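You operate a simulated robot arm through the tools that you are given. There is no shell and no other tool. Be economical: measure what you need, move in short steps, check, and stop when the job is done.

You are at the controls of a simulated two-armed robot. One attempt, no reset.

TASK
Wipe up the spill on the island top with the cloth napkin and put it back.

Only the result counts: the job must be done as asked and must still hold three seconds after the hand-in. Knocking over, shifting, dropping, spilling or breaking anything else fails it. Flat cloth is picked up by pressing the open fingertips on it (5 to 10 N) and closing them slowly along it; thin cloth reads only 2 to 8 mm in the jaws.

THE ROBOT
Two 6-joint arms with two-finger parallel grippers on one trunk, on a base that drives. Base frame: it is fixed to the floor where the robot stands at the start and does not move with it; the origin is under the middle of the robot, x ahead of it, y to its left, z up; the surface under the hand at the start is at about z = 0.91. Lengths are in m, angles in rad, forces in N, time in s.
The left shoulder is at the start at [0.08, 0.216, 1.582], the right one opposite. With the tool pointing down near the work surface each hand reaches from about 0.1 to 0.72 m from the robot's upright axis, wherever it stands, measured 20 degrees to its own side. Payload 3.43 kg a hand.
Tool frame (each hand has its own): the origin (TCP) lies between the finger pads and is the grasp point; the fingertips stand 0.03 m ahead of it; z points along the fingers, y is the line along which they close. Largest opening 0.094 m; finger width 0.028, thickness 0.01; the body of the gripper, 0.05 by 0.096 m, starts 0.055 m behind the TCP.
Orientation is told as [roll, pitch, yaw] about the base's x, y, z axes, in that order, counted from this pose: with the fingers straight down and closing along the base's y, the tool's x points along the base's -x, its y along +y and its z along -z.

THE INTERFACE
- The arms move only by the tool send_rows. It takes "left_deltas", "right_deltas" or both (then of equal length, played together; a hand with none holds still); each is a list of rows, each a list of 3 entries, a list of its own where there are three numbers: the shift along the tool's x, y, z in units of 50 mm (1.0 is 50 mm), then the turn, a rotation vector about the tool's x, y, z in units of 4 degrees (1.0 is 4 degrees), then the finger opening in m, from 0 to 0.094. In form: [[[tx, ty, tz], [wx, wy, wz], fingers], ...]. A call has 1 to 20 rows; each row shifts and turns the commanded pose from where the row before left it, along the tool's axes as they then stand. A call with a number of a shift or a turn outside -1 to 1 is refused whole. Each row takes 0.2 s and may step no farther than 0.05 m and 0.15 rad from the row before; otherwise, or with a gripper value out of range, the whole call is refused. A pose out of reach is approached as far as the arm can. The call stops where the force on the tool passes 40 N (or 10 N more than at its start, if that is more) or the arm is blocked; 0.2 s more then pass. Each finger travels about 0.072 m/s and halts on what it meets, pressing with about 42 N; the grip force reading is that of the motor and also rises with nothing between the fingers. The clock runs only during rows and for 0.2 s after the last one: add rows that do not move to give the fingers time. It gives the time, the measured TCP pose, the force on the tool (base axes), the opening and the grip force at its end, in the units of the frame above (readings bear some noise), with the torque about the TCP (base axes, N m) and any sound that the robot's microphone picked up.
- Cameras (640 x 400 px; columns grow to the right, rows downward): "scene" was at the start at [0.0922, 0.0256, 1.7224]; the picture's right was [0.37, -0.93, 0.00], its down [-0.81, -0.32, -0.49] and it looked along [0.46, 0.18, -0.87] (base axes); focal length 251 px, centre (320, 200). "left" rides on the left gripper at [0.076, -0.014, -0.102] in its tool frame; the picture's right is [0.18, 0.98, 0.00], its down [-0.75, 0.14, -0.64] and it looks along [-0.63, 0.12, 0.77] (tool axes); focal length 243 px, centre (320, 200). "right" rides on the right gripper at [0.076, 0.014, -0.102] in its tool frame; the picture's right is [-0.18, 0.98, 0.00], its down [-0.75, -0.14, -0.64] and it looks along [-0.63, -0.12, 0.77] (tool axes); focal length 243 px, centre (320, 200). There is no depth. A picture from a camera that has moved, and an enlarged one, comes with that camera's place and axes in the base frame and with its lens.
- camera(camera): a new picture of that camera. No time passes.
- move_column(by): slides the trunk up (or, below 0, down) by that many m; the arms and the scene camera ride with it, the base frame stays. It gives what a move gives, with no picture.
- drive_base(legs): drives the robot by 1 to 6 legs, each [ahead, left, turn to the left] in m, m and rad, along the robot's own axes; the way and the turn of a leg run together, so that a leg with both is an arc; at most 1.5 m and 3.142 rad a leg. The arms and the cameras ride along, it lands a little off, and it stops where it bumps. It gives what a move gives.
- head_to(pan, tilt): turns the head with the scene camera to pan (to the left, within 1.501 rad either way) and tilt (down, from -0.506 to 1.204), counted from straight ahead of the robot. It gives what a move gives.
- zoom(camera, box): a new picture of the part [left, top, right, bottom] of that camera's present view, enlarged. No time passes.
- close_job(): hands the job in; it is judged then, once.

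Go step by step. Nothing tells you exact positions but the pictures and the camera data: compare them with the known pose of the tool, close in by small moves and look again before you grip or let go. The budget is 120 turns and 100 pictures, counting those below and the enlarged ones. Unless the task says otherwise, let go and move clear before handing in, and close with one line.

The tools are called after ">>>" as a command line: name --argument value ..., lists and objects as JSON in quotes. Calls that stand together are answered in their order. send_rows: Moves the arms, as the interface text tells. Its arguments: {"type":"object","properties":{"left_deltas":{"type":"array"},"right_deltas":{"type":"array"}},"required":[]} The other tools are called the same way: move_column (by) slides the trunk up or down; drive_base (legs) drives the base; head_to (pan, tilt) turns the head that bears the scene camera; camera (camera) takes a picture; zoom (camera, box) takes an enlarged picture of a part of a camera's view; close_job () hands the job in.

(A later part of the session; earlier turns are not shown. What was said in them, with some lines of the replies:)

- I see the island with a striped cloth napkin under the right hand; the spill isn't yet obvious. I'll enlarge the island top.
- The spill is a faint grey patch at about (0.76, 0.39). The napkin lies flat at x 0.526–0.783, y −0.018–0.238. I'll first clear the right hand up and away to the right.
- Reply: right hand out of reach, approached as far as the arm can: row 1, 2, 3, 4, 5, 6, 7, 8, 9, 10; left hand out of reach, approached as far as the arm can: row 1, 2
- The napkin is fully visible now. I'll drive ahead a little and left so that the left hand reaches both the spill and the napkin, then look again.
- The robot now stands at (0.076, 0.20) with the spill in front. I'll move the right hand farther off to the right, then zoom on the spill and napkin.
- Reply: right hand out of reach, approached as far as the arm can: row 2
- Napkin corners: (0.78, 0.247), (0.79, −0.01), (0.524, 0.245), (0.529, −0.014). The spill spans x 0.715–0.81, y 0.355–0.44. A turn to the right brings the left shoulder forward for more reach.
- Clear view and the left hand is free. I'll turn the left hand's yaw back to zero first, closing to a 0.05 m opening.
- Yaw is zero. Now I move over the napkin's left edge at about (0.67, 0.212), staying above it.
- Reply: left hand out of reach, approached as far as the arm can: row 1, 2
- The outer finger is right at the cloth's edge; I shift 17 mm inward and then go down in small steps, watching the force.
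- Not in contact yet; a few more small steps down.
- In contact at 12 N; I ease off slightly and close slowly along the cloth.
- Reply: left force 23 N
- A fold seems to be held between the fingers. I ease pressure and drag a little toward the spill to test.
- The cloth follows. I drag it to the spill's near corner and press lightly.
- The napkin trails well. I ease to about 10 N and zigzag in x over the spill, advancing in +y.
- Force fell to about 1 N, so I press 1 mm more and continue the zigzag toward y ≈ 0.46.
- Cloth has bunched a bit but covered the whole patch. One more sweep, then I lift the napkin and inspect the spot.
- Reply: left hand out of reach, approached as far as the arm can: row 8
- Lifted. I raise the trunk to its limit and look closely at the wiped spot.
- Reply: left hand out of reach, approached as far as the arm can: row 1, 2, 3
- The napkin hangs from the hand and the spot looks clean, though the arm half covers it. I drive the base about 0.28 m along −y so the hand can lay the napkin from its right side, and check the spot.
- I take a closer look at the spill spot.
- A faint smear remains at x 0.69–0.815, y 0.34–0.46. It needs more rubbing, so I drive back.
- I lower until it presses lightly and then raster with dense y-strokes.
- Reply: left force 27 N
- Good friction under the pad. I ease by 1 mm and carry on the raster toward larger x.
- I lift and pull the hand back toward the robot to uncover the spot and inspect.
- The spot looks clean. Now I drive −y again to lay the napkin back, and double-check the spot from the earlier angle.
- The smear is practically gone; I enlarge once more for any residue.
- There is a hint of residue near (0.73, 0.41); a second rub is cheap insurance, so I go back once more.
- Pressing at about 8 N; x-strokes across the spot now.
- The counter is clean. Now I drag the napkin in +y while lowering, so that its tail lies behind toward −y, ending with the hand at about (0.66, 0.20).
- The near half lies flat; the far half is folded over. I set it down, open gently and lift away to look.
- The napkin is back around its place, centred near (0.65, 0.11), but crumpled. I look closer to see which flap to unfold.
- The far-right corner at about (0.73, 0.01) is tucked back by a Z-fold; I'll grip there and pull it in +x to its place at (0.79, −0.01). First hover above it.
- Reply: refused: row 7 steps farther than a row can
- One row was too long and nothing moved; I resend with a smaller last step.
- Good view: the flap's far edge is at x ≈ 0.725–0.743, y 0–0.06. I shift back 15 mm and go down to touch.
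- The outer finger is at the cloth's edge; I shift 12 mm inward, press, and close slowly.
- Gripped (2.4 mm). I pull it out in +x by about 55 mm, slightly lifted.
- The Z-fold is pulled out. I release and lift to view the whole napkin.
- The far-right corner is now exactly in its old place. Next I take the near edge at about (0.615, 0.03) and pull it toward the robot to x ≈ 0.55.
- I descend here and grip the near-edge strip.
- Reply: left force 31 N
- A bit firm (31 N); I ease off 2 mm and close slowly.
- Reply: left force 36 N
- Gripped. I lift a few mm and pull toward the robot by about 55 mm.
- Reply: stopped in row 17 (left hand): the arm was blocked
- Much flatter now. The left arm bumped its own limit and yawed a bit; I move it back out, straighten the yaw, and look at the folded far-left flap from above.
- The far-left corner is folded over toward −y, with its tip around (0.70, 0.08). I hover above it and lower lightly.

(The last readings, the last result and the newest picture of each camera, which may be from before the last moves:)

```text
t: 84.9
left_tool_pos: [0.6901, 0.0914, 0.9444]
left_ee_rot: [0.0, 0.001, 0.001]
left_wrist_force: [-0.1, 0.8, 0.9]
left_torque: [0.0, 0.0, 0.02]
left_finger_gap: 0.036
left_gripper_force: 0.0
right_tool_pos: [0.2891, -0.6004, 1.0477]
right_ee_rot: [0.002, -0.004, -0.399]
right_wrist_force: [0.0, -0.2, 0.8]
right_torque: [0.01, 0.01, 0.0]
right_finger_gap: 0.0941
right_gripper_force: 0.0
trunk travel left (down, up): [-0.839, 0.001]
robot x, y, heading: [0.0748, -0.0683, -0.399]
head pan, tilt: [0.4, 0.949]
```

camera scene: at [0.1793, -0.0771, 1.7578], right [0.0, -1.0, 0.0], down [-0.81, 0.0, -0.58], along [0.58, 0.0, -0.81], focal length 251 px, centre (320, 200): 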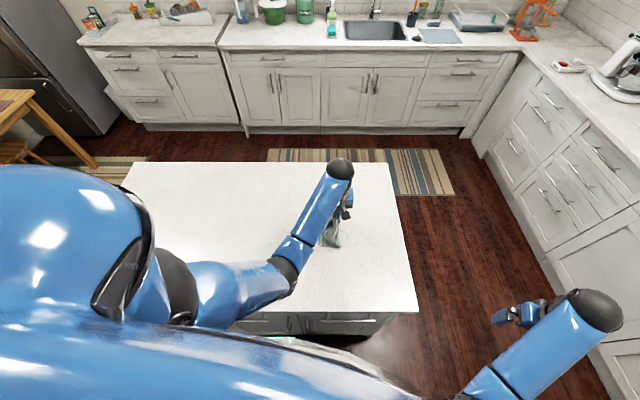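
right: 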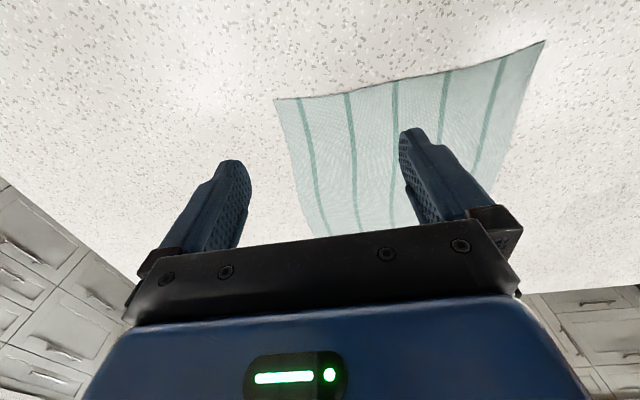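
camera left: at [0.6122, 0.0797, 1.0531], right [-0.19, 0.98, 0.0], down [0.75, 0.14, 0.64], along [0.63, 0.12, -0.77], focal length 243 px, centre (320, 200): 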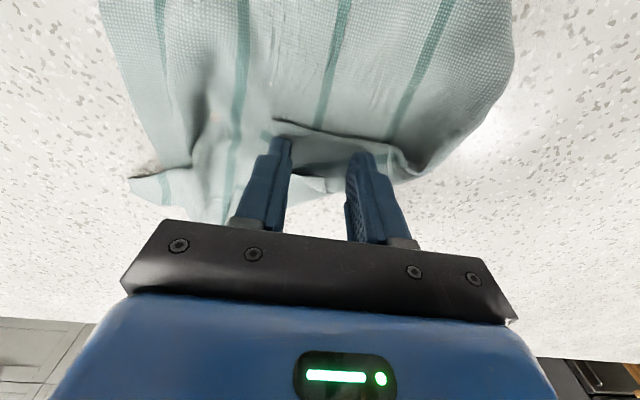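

Barely touching now; I press just a bit more and close slowly to pick the top layer.

>>> send_rows --left_deltas '[[[0, 0, 0.03], [0, 0, 0], 0.036], [[0, 0, 0.0], [0, 0, 0], 0.032], [[0, 0, 0.0], [0, 0, 0], 0.028], [[0, 0, 0.0], [0, 0, 0], 0.024], [[0, 0, 0.0], [0, 0, 0], 0.02], [[0, 0, 0.0], [0, 0, 0], 0.016], [[0, 0, 0.0], [0, 0, 0], 0.012], [[0, 0, 0.0], [0, 0, 0], 0.008], [[0, 0, 0.0], [0, 0, 0], 0.004], [[0, 0, 0.0], [0, 0, 0], 0.0], [[0, 0, 0.0], [0, 0, 0], 0.0], [[0, 0, -0.4], [0, 0, 0], 0.0], [[0, 0, -0.4], [0, 0, 0], 0.0]]'

>>> camera --camera "left"

>>> zoom --camera "scene" --box '[210, 170, 330, 260]'

```text
t: 87.7
left_tool_pos: [0.6888, 0.0925, 0.9809]
left_ee_rot: [0.001, 0.002, 0.002]
left_wrist_force: [0.5, 0.1, -0.1]
left_torque: [0.01, 0.0, 0.0]
left_finger_gap: 0.002
left_gripper_force: 36.9
right_tool_pos: [0.2881, -0.5986, 1.0474]
right_ee_rot: [0.001, -0.004, -0.398]
right_wrist_force: [0.3, -0.7, -0.6]
right_torque: [-0.01, 0.0, -0.02]
right_finger_gap: 0.0942
right_gripper_force: 0.0
trunk travel left (down, up): [-0.839, 0.001]
robot x, y, heading: [0.0803, -0.069, -0.401]
head pan, tilt: [0.4, 0.949]
```

```text
42 pictures are left
camera left: at [0.6122, 0.0789, 1.0825], right [-0.19, 0.98, 0.0], down [0.75, 0.14, 0.64], along [0.63, 0.12, -0.77], focal length 243 px, centre (320, 200)
```

left: 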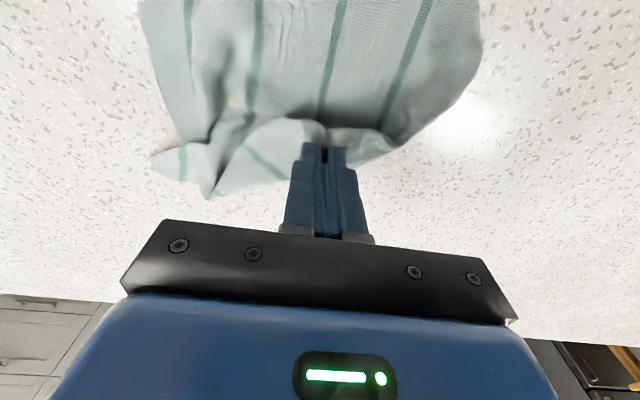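

```text
4.44 times, centred on (270, 215) of scene
camera zoom: at [0.1787, -0.0823, 1.7577], right [0.0, -1.0, 0.0], down [-0.81, 0.0, -0.58], along [0.58, 0.0, -0.81], focal length 1116 px, centre (542, 133)
```

zoom: 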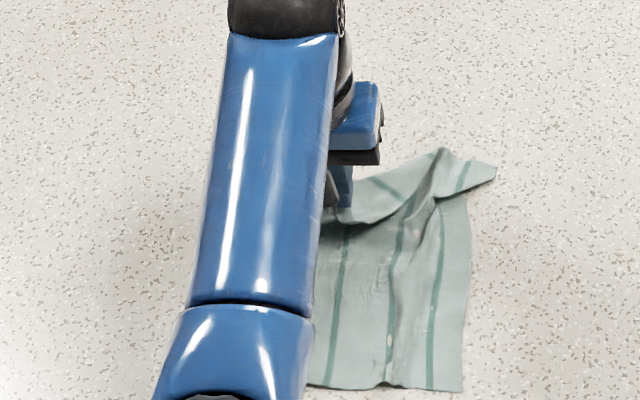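

It seems only the flap is held. I carry it toward the far-left corner's place, (0.76, 0.21).

>>> send_rows --left_deltas '[[[-0.4, 0.4, -0.1], [0, 0, 0], 0.0], [[-0.4, 0.5, 0], [0, 0, 0], 0.0], [[-0.4, 0.5, 0], [0, 0, 0], 0.0], [[-0.2, 0.5, 0], [0, 0, 0], 0.0]]'

>>> camera --camera "left"

>>> zoom --camera "scene" --box '[210, 170, 330, 260]'

```text
t: 88.7
left_tool_pos: [0.7586, 0.1844, 0.9868]
left_ee_rot: [-0.001, 0.002, 0.002]
left_wrist_force: [0.1, -0.2, 0.2]
left_torque: [0.02, -0.02, 0.04]
left_finger_gap: 0.0022
left_gripper_force: 36.9
right_tool_pos: [0.2892, -0.5991, 1.0474]
right_ee_rot: [0.0, -0.004, -0.398]
right_wrist_force: [-0.7, -0.1, 0.4]
right_torque: [-0.03, 0.04, 0.01]
right_finger_gap: 0.0942
right_gripper_force: 0.0
trunk travel left (down, up): [-0.839, 0.001]
robot x, y, heading: [0.0781, -0.0713, -0.4]
head pan, tilt: [0.4, 0.949]
```

```text
40 pictures are left
camera left: at [0.6822, 0.1728, 1.0883], right [-0.19, 0.98, 0.0], down [0.75, 0.14, 0.64], along [0.63, 0.12, -0.77], focal length 243 px, centre (320, 200)
```

left: 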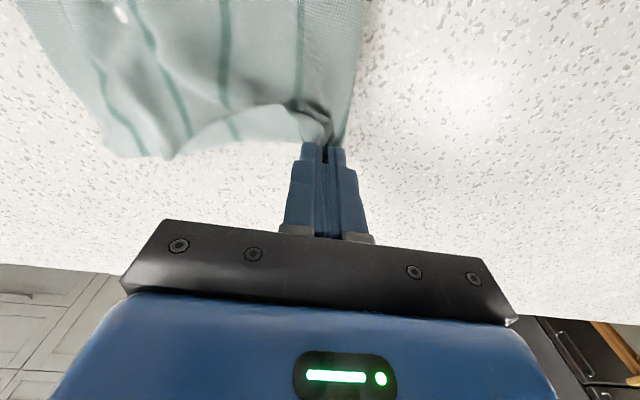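

```text
4.44 times, centred on (270, 215) of scene
camera zoom: at [0.1798, -0.0814, 1.7577], right [0.0, -1.0, 0.0], down [-0.81, 0.0, -0.58], along [0.58, 0.0, -0.81], focal length 1116 px, centre (542, 133)
```

zoom: 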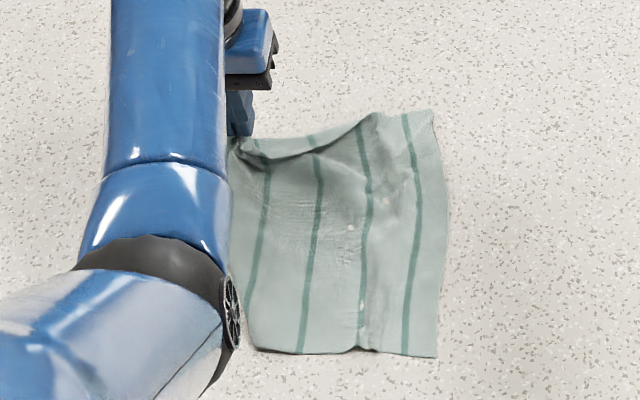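

Excellent: the napkin opened up almost flat, about 2 cm from its place. I lower and release.

>>> send_rows --left_deltas '[[[0, 0.05, 0.4], [0, 0, 0], 0.0], [[0, 0.05, 0.35], [0, 0, 0], 0.0], [[0, 0, 0.08], [0, 0, 0], 0.0], [[0, 0, 0], [0, 0, 0], 0.008], [[0, 0, 0], [0, 0, 0], 0.016], [[0, 0, 0], [0, 0, 0], 0.024], [[0, 0, -0.2], [0, 0, 0], 0.024], [[0, 0, -0.6], [0, 0, 0], 0.024], [[0, 0, -0.6], [0, 0, 0], 0.024], [[0, 0.9, 0], [0, 0, 0], 0.024], [[0, 0.95, 0], [0, 0, 0], 0.024], [[0, 0.95, 0], [0, 0, 0], 0.024], [[0, 0.95, 0], [0, 0, 0], 0.024]]'

>>> zoom --camera "scene" --box '[210, 170, 330, 260]'

```text
t: 91.5
left_tool_pos: [0.7592, 0.3788, 1.01]
left_ee_rot: [0.0, 0.0, 0.002]
left_wrist_force: [0.5, 0.1, 0.1]
left_torque: [-0.05, 0.0, 0.0]
left_finger_gap: 0.0244
left_gripper_force: 0.0
right_tool_pos: [0.289, -0.5985, 1.0473]
right_ee_rot: [-0.002, -0.003, -0.399]
right_wrist_force: [-0.1, -0.3, -0.6]
right_torque: [-0.01, 0.01, 0.0]
right_finger_gap: 0.0943
right_gripper_force: 0.0
trunk travel left (down, up): [-0.839, 0.001]
robot x, y, heading: [0.075, -0.0747, -0.398]
head pan, tilt: [0.4, 0.949]
```

```text
4.44 times, centred on (270, 215) of scene
camera zoom: at [0.1796, -0.0806, 1.7577], right [0.0, -1.0, 0.0], down [-0.81, 0.0, -0.58], along [0.58, 0.0, -0.81], focal length 1116 px, centre (542, 133)
```

zoom: 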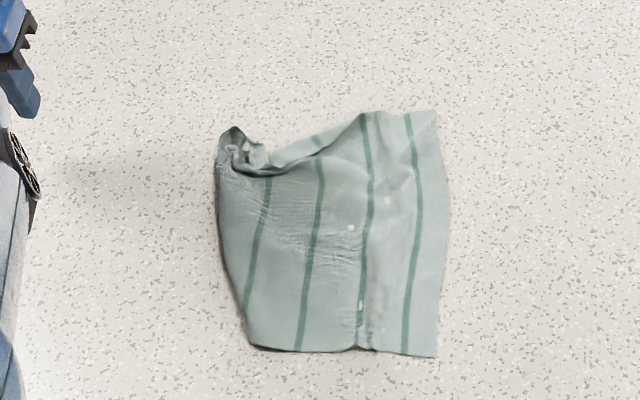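

Nearly flat; the centroid is about 3 cm from the start. One more small pull at the near-left edge, at about (0.60, 0.13), will bring it closer.

>>> send_rows --left_deltas '[[[0.454, -0.711, 0], [0, 0, 0], 0.04], [[0.454, -0.711, 0], [0, 0, 0], 0.04], [[0.454, -0.711, 0], [0, 0, 0], 0.04], [[0.454, -0.711, 0], [0, 0, 0], 0.04], [[0.454, -0.711, 0], [0, 0, 0], 0.04], [[0.454, -0.711, 0], [0, 0, 0], 0.04], [[0.454, -0.711, 0], [0, 0, 0], 0.04], [[0, 0, 0.6], [0, 0, 0], 0.04], [[0, 0, 0.5], [0, 0, 0], 0.04]]'

>>> camera --camera "left"

```text
t: 93.5
left_tool_pos: [0.6006, 0.1298, 0.9601]
left_ee_rot: [-0.001, 0.001, 0.003]
left_wrist_force: [0.2, -0.6, -0.4]
left_torque: [0.02, 0.02, -0.02]
left_finger_gap: 0.0402
left_gripper_force: 0.0
right_tool_pos: [0.2894, -0.5997, 1.0474]
right_ee_rot: [0.0, -0.002, -0.397]
right_wrist_force: [0.0, 0.3, -0.2]
right_torque: [0.02, 0.0, 0.03]
right_finger_gap: 0.094
right_gripper_force: 0.0
trunk travel left (down, up): [-0.839, 0.001]
robot x, y, heading: [0.0799, -0.072, -0.402]
head pan, tilt: [0.4, 0.949]
```

```text
37 pictures are left
camera left: at [0.5256, 0.1163, 1.0614], right [-0.19, 0.98, 0.0], down [0.75, 0.14, 0.64], along [0.63, 0.12, -0.77], focal length 243 px, centre (320, 200)
```

left: 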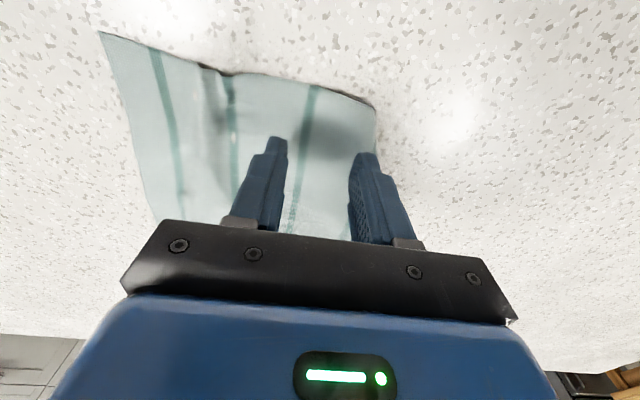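

>>> send_rows --left_deltas '[[[0, -0.1, 0.25], [0, 0, 0], 0.04], [[0, 0, 0.06], [0, 0, 0], 0.04], [[0, 0, 0.04], [0, 0, 0], 0.04], [[0, 0, 0], [0, 0, 0], 0.04]]'

```text
t: 94.5
left_tool_pos: [0.6003, 0.1252, 0.9449]
left_ee_rot: [-0.001, 0.0, 0.001]
left_wrist_force: [0.5, 0.4, -1.2]
left_torque: [0.0, 0.03, 0.02]
left_finger_gap: 0.0398
left_gripper_force: 0.0
right_tool_pos: [0.2892, -0.5998, 1.0469]
right_ee_rot: [-0.001, -0.004, -0.397]
right_wrist_force: [0.6, 0.0, -0.3]
right_torque: [0.0, -0.02, 0.0]
right_finger_gap: 0.0935
right_gripper_force: 0.0
trunk travel left (down, up): [-0.839, 0.001]
robot x, y, heading: [0.078, -0.0734, -0.4]
head pan, tilt: [0.4, 0.949]
```

Slightly lower to touch, then close.

>>> send_rows --left_deltas '[[[0, 0, 0.06], [0, 0, 0], 0.04], [[0, 0, 0.03], [0, 0, 0], 0.04], [[0, 0, 0.0], [0, 0, 0], 0.036], [[0, 0, 0.0], [0, 0, 0], 0.032], [[0, 0, 0.0], [0, 0, 0], 0.028], [[0, 0, 0.0], [0, 0, 0], 0.024], [[0, 0, 0.0], [0, 0, 0], 0.02], [[0, 0, 0.0], [0, 0, 0], 0.016], [[0, 0, 0.0], [0, 0, 0], 0.012], [[0, 0, 0.0], [0, 0, 0], 0.008], [[0, 0, 0.0], [0, 0, 0], 0.004], [[0, 0, 0.0], [0, 0, 0], 0.0], [[0, 0, 0.0], [0, 0, 0], 0.0]]'

>>> camera --camera "left"

```text
t: 97.3
left_tool_pos: [0.5986, 0.1247, 0.9419]
left_ee_rot: [0.002, -0.003, 0.002]
left_wrist_force: [1.9, 0.9, 30.1]
left_torque: [0.17, 0.15, -0.02]
left_finger_gap: 0.0024
left_gripper_force: 36.7
right_tool_pos: [0.2853, -0.6005, 1.0479]
right_ee_rot: [0.001, -0.008, -0.398]
right_wrist_force: [0.4, -0.1, -0.1]
right_torque: [0.0, 0.0, 0.02]
right_finger_gap: 0.0941
right_gripper_force: 0.1
trunk travel left (down, up): [-0.839, 0.001]
robot x, y, heading: [0.0801, -0.0726, -0.397]
head pan, tilt: [0.4, 0.949]
```

```text
36 pictures are left
camera left: at [0.5213, 0.1105, 1.0426], right [-0.19, 0.98, 0.0], down [0.75, 0.14, 0.65], along [0.63, 0.12, -0.76], focal length 243 px, centre (320, 200)
```

left: 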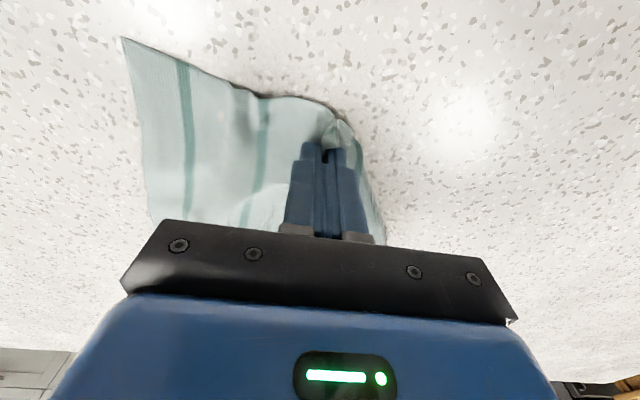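

Gripped. I lift 15 mm, pull toward (−x, +y), lower and release.

>>> send_rows --left_deltas '[[[0, 0, -0.35], [0, 0, 0], 0.0], [[0.25, 0.3, 0], [0, 0, 0], 0.0], [[0.25, 0.3, 0], [0, 0, 0], 0.0], [[0.25, 0.3, 0], [0, 0, 0], 0.0], [[0.15, 0.2, 0.15], [0, 0, 0], 0.0], [[0, 0, 0.13], [0, 0, 0], 0.0], [[0, 0, 0], [0, 0, 0], 0.008], [[0, 0, 0], [0, 0, 0], 0.016], [[0, 0, 0], [0, 0, 0], 0.024], [[0, 0, -0.2], [0, 0, 0], 0.024], [[0, 0, -0.8], [0, 0, 0], 0.024], [[0, 0, -0.6], [0, 0, 0], 0.024], [[-0.3, 0.9, 0], [0, 0, 0], 0.024], [[-0.3, 0.9, 0], [0, 0, 0], 0.024], [[-0.3, 0.9, 0], [0, 0, 0], 0.024], [[0, 0.95, 0], [0, 0, 0], 0.024]]'

>>> zoom --camera "scene" --box '[210, 170, 330, 260]'

```text
t: 100.7
left_tool_pos: [0.6002, 0.362, 1.0221]
left_ee_rot: [-0.001, -0.001, -0.001]
left_wrist_force: [-0.7, 0.0, -0.7]
left_torque: [0.01, -0.03, 0.02]
left_finger_gap: 0.024
left_gripper_force: 0.0
right_tool_pos: [0.2886, -0.5997, 1.0465]
right_ee_rot: [-0.002, -0.004, -0.398]
right_wrist_force: [0.4, 0.9, 0.0]
right_torque: [0.0, -0.02, -0.01]
right_finger_gap: 0.094
right_gripper_force: 0.0
trunk travel left (down, up): [-0.839, 0.001]
robot x, y, heading: [0.0786, -0.0688, -0.398]
head pan, tilt: [0.4, 0.949]
```

```text
4.44 times, centred on (270, 215) of scene
camera zoom: at [0.1796, -0.0803, 1.7577], right [0.0, -1.0, 0.0], down [-0.81, 0.0, -0.58], along [0.58, 0.0, -0.81], focal length 1116 px, centre (542, 133)
```

zoom: 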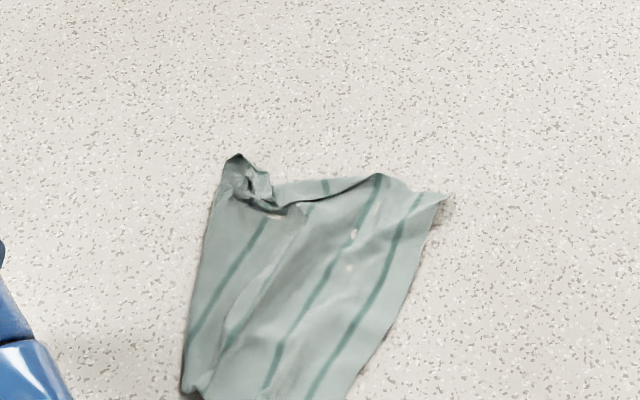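

The pull moved the cloth more than planned; I take a slightly wider view.

>>> zoom --camera "scene" --box '[210, 185, 330, 275]'

```text
4.44 times, centred on (270, 230) of scene
camera zoom: at [0.1796, -0.0803, 1.7577], right [0.0, -1.0, 0.0], down [-0.81, 0.0, -0.58], along [0.58, 0.0, -0.81], focal length 1116 px, centre (542, 67)
```

zoom: 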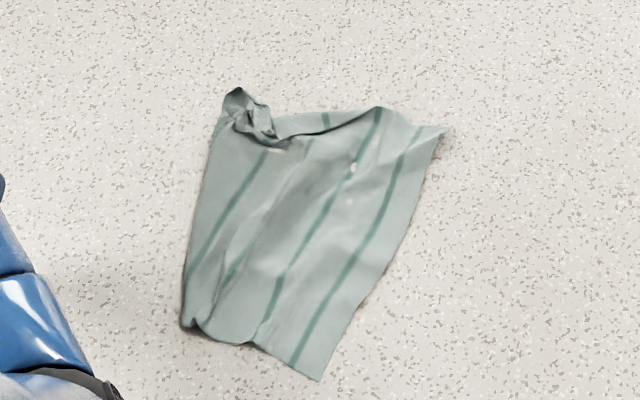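

The napkin is now rotated: its near-right corner is at (0.49, 0.09) and should be at (0.53, −0.01). I'll grip there and pull it to the right.

>>> send_rows --left_deltas '[[[0.25, -0.833, 0], [0, 0, 0], 0.036], [[0.25, -0.833, 0], [0, 0, 0], 0.036], [[0.25, -0.833, 0], [0, 0, 0], 0.036], [[0.25, -0.833, 0], [0, 0, 0], 0.036], [[0.25, -0.833, 0], [0, 0, 0], 0.036], [[0.25, -0.833, 0], [0, 0, 0], 0.036], [[0, 0, 0.7], [0, 0, 0], 0.036], [[0, 0, 0.6], [0, 0, 0], 0.036]]'

>>> camera --camera "left"

```text
t: 102.5
left_tool_pos: [0.5256, 0.1139, 0.956]
left_ee_rot: [-0.001, -0.002, 0.002]
left_wrist_force: [-0.1, 0.2, 0.8]
left_torque: [0.01, -0.01, 0.02]
left_finger_gap: 0.0361
left_gripper_force: 0.0
right_tool_pos: [0.2898, -0.6005, 1.0467]
right_ee_rot: [0.0, -0.003, -0.397]
right_wrist_force: [0.0, 1.2, -0.8]
right_torque: [0.0, 0.0, -0.01]
right_finger_gap: 0.0939
right_gripper_force: 0.0
trunk travel left (down, up): [-0.839, 0.001]
robot x, y, heading: [0.0776, -0.0728, -0.402]
head pan, tilt: [0.4, 0.949]
```

```text
33 pictures are left
camera left: at [0.4497, 0.1013, 1.0585], right [-0.19, 0.98, 0.0], down [0.75, 0.14, 0.64], along [0.63, 0.12, -0.77], focal length 243 px, centre (320, 200)
```

left: 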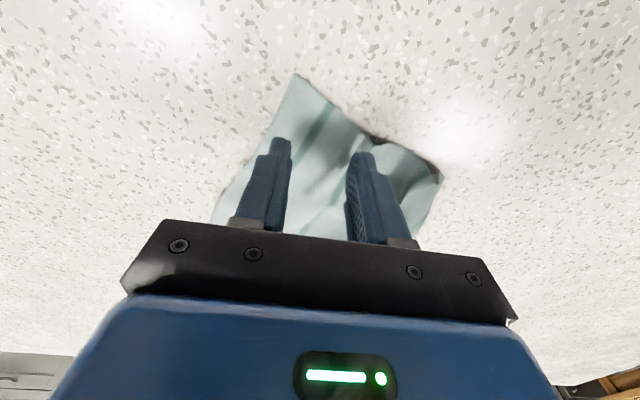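

Both fingertips are over the cloth. I lower to touch and close.

>>> send_rows --left_deltas '[[[0, 0.06, 0.2], [0, 0, 0], 0.036], [[0, 0, 0.06], [0, 0, 0], 0.036], [[0, 0, 0.04], [0, 0, 0], 0.036], [[0, 0, 0.0], [0, 0, 0], 0.032], [[0, 0, 0.0], [0, 0, 0], 0.028], [[0, 0, 0.0], [0, 0, 0], 0.024], [[0, 0, 0.0], [0, 0, 0], 0.02], [[0, 0, 0.0], [0, 0, 0], 0.016], [[0, 0, 0.0], [0, 0, 0], 0.012], [[0, 0, 0.0], [0, 0, 0], 0.008], [[0, 0, 0.0], [0, 0, 0], 0.004], [[0, 0, 0.0], [0, 0, 0], 0.0], [[0, 0, 0.0], [0, 0, 0], 0.0]]'

>>> camera --camera "left"

```text
t: 105.3
left_tool_pos: [0.5252, 0.1162, 0.9425]
left_ee_rot: [-0.003, -0.001, 0.001]
left_wrist_force: [-0.2, -0.3, 0.4]
left_torque: [0.01, -0.02, 0.01]
left_finger_gap: 0.0014
left_gripper_force: 36.3
right_tool_pos: [0.2875, -0.599, 1.0461]
right_ee_rot: [-0.001, -0.003, -0.398]
right_wrist_force: [-0.2, -0.6, 0.1]
right_torque: [0.02, 0.0, -0.03]
right_finger_gap: 0.0939
right_gripper_force: 0.1
trunk travel left (down, up): [-0.839, 0.001]
robot x, y, heading: [0.0765, -0.0717, -0.396]
head pan, tilt: [0.4, 0.949]
```

```text
32 pictures are left
camera left: at [0.4484, 0.1032, 1.0438], right [-0.19, 0.98, 0.0], down [0.75, 0.14, 0.64], along [0.63, 0.12, -0.77], focal length 243 px, centre (320, 200)
```

left: 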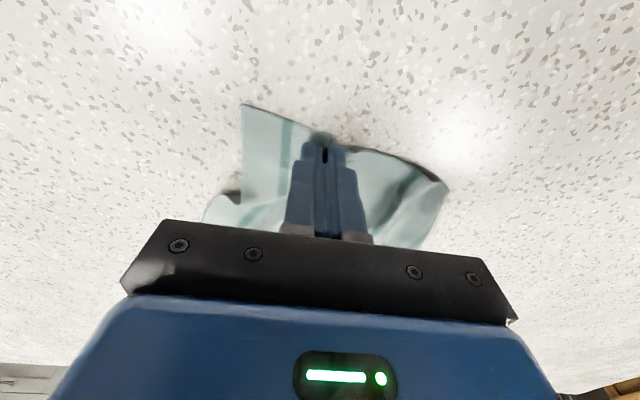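

I lift slightly and pull it toward −y, +x by (0.025, −0.085).

>>> send_rows --left_deltas '[[[0, 0, -0.2], [0, 0, 0], 0.0], [[-0.1, -0.35, 0], [0, 0, 0], 0.0], [[-0.1, -0.35, 0], [0, 0, 0], 0.0], [[-0.1, -0.35, 0], [0, 0, 0], 0.0], [[-0.1, -0.35, 0], [0, 0, 0], 0.0], [[-0.1, -0.3, 0], [0, 0, 0], 0.0]]'

>>> camera --camera "left"

>>> zoom --camera "scene" --box '[210, 180, 330, 270]'

```text
t: 106.7
left_tool_pos: [0.5491, 0.0296, 0.9516]
left_ee_rot: [0.0, 0.002, 0.002]
left_wrist_force: [0.0, -0.5, -0.3]
left_torque: [-0.01, 0.0, 0.03]
left_finger_gap: 0.0014
left_gripper_force: 36.3
right_tool_pos: [0.2892, -0.5995, 1.0474]
right_ee_rot: [-0.001, -0.002, -0.398]
right_wrist_force: [-0.7, 0.1, 0.7]
right_torque: [-0.04, -0.01, -0.03]
right_finger_gap: 0.094
right_gripper_force: 0.1
trunk travel left (down, up): [-0.839, 0.001]
robot x, y, heading: [0.081, -0.0745, -0.395]
head pan, tilt: [0.4, 0.949]
```

```text
31 pictures are left
camera left: at [0.4729, 0.0164, 1.0537], right [-0.19, 0.98, 0.0], down [0.75, 0.14, 0.64], along [0.63, 0.12, -0.77], focal length 243 px, centre (320, 200)
```

left: 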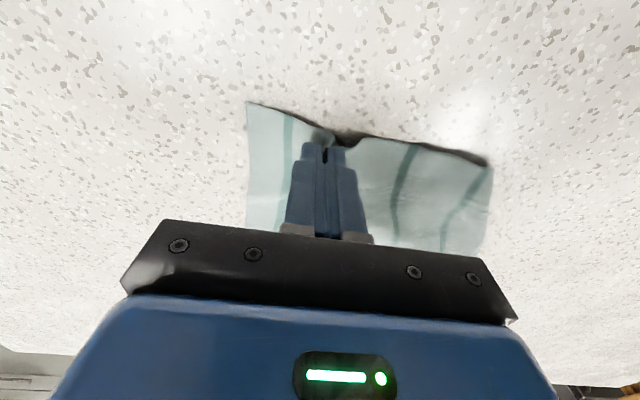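

```text
4.44 times, centred on (270, 225) of scene
camera zoom: at [0.1798, -0.0827, 1.7577], right [0.0, -1.0, 0.0], down [-0.81, 0.0, -0.58], along [0.58, 0.0, -0.81], focal length 1116 px, centre (542, 89)
```

zoom: 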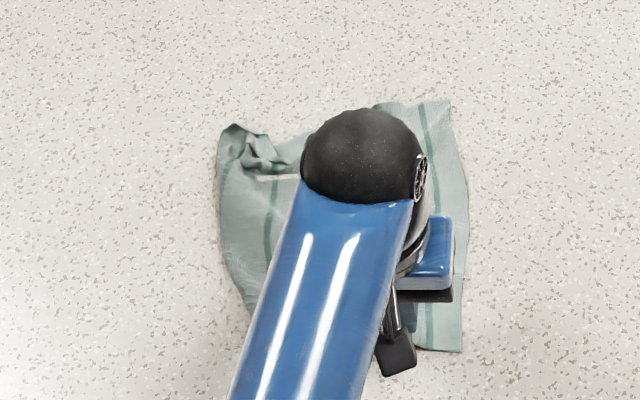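

The right edge is back at x 0.53–0.77, y ≈ 0, almost exactly its original place. I lower, release and move clear.

>>> send_rows --left_deltas '[[[0, 0, 0.14], [0, 0, 0], 0.0], [[0, 0, 0], [0, 0, 0], 0.008], [[0, 0, 0], [0, 0, 0], 0.016], [[0, 0, 0], [0, 0, 0], 0.024], [[0, 0, -0.2], [0, 0, 0], 0.024], [[0, 0, -0.8], [0, 0, 0], 0.024], [[0, 0, -0.6], [0, 0, 0], 0.024], [[-0.3, 0.9, 0], [0, 0, 0], 0.024], [[-0.3, 0.9, 0], [0, 0, 0], 0.024], [[-0.3, 0.9, 0], [0, 0, 0], 0.024], [[0, 0.95, 0], [0, 0, 0], 0.024], [[0, 0.95, 0], [0, 0, 0], 0.024], [[0, 0.95, 0], [0, 0, 0], 0.024], [[0, 0.95, 0], [0, 0, 0], 0.024]]'

>>> zoom --camera "scene" --box '[210, 180, 330, 270]'

>>> camera --camera "scene"

```text
t: 109.7
left_tool_pos: [0.5947, 0.357, 1.0238]
left_ee_rot: [-0.003, 0.003, 0.001]
left_wrist_force: [-0.3, 0.5, 0.2]
left_torque: [-0.04, 0.01, -0.02]
left_finger_gap: 0.0238
left_gripper_force: 0.1
right_tool_pos: [0.288, -0.5981, 1.0464]
right_ee_rot: [-0.003, -0.003, -0.397]
right_wrist_force: [1.1, 0.6, -0.4]
right_torque: [0.02, -0.01, -0.04]
right_finger_gap: 0.0942
right_gripper_force: 0.1
trunk travel left (down, up): [-0.839, 0.001]
robot x, y, heading: [0.0794, -0.0701, -0.397]
head pan, tilt: [0.4, 0.949]
```

```text
4.44 times, centred on (270, 225) of scene
camera zoom: at [0.18, -0.0802, 1.7577], right [0.0, -1.0, 0.0], down [-0.81, 0.0, -0.58], along [0.58, 0.0, -0.81], focal length 1116 px, centre (542, 89)
```

zoom: 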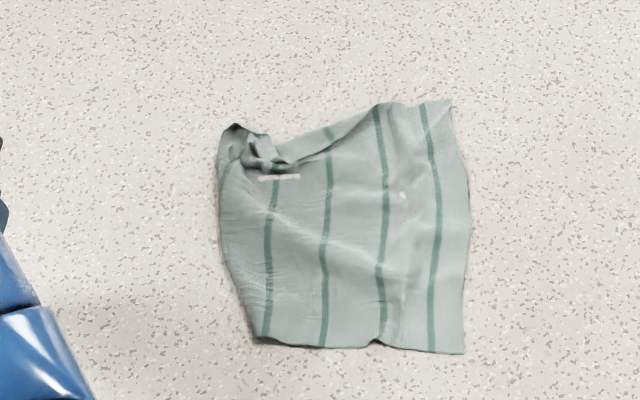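

```text
28 pictures are left
camera scene: at [0.18, -0.0802, 1.7577], right [0.0, -1.0, 0.0], down [-0.81, 0.0, -0.58], along [0.58, 0.0, -0.81], focal length 251 px, centre (320, 200)
```

scene: 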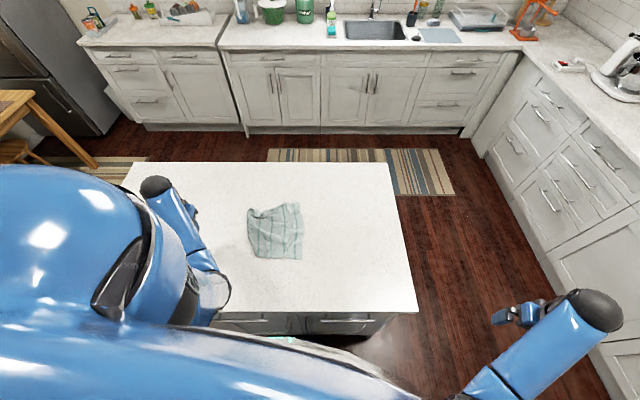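

The napkin lies spread in its original place, with a few creases. The spill spot is clean, and both hands are clear with nothing else disturbed. I hand the job in.

>>> close_job

```text
The job is handed in.
```

I wiped up the spill and put the napkin back within about 2 cm of where it started; it has a few creases and the two left-hand corners are still partly folded.
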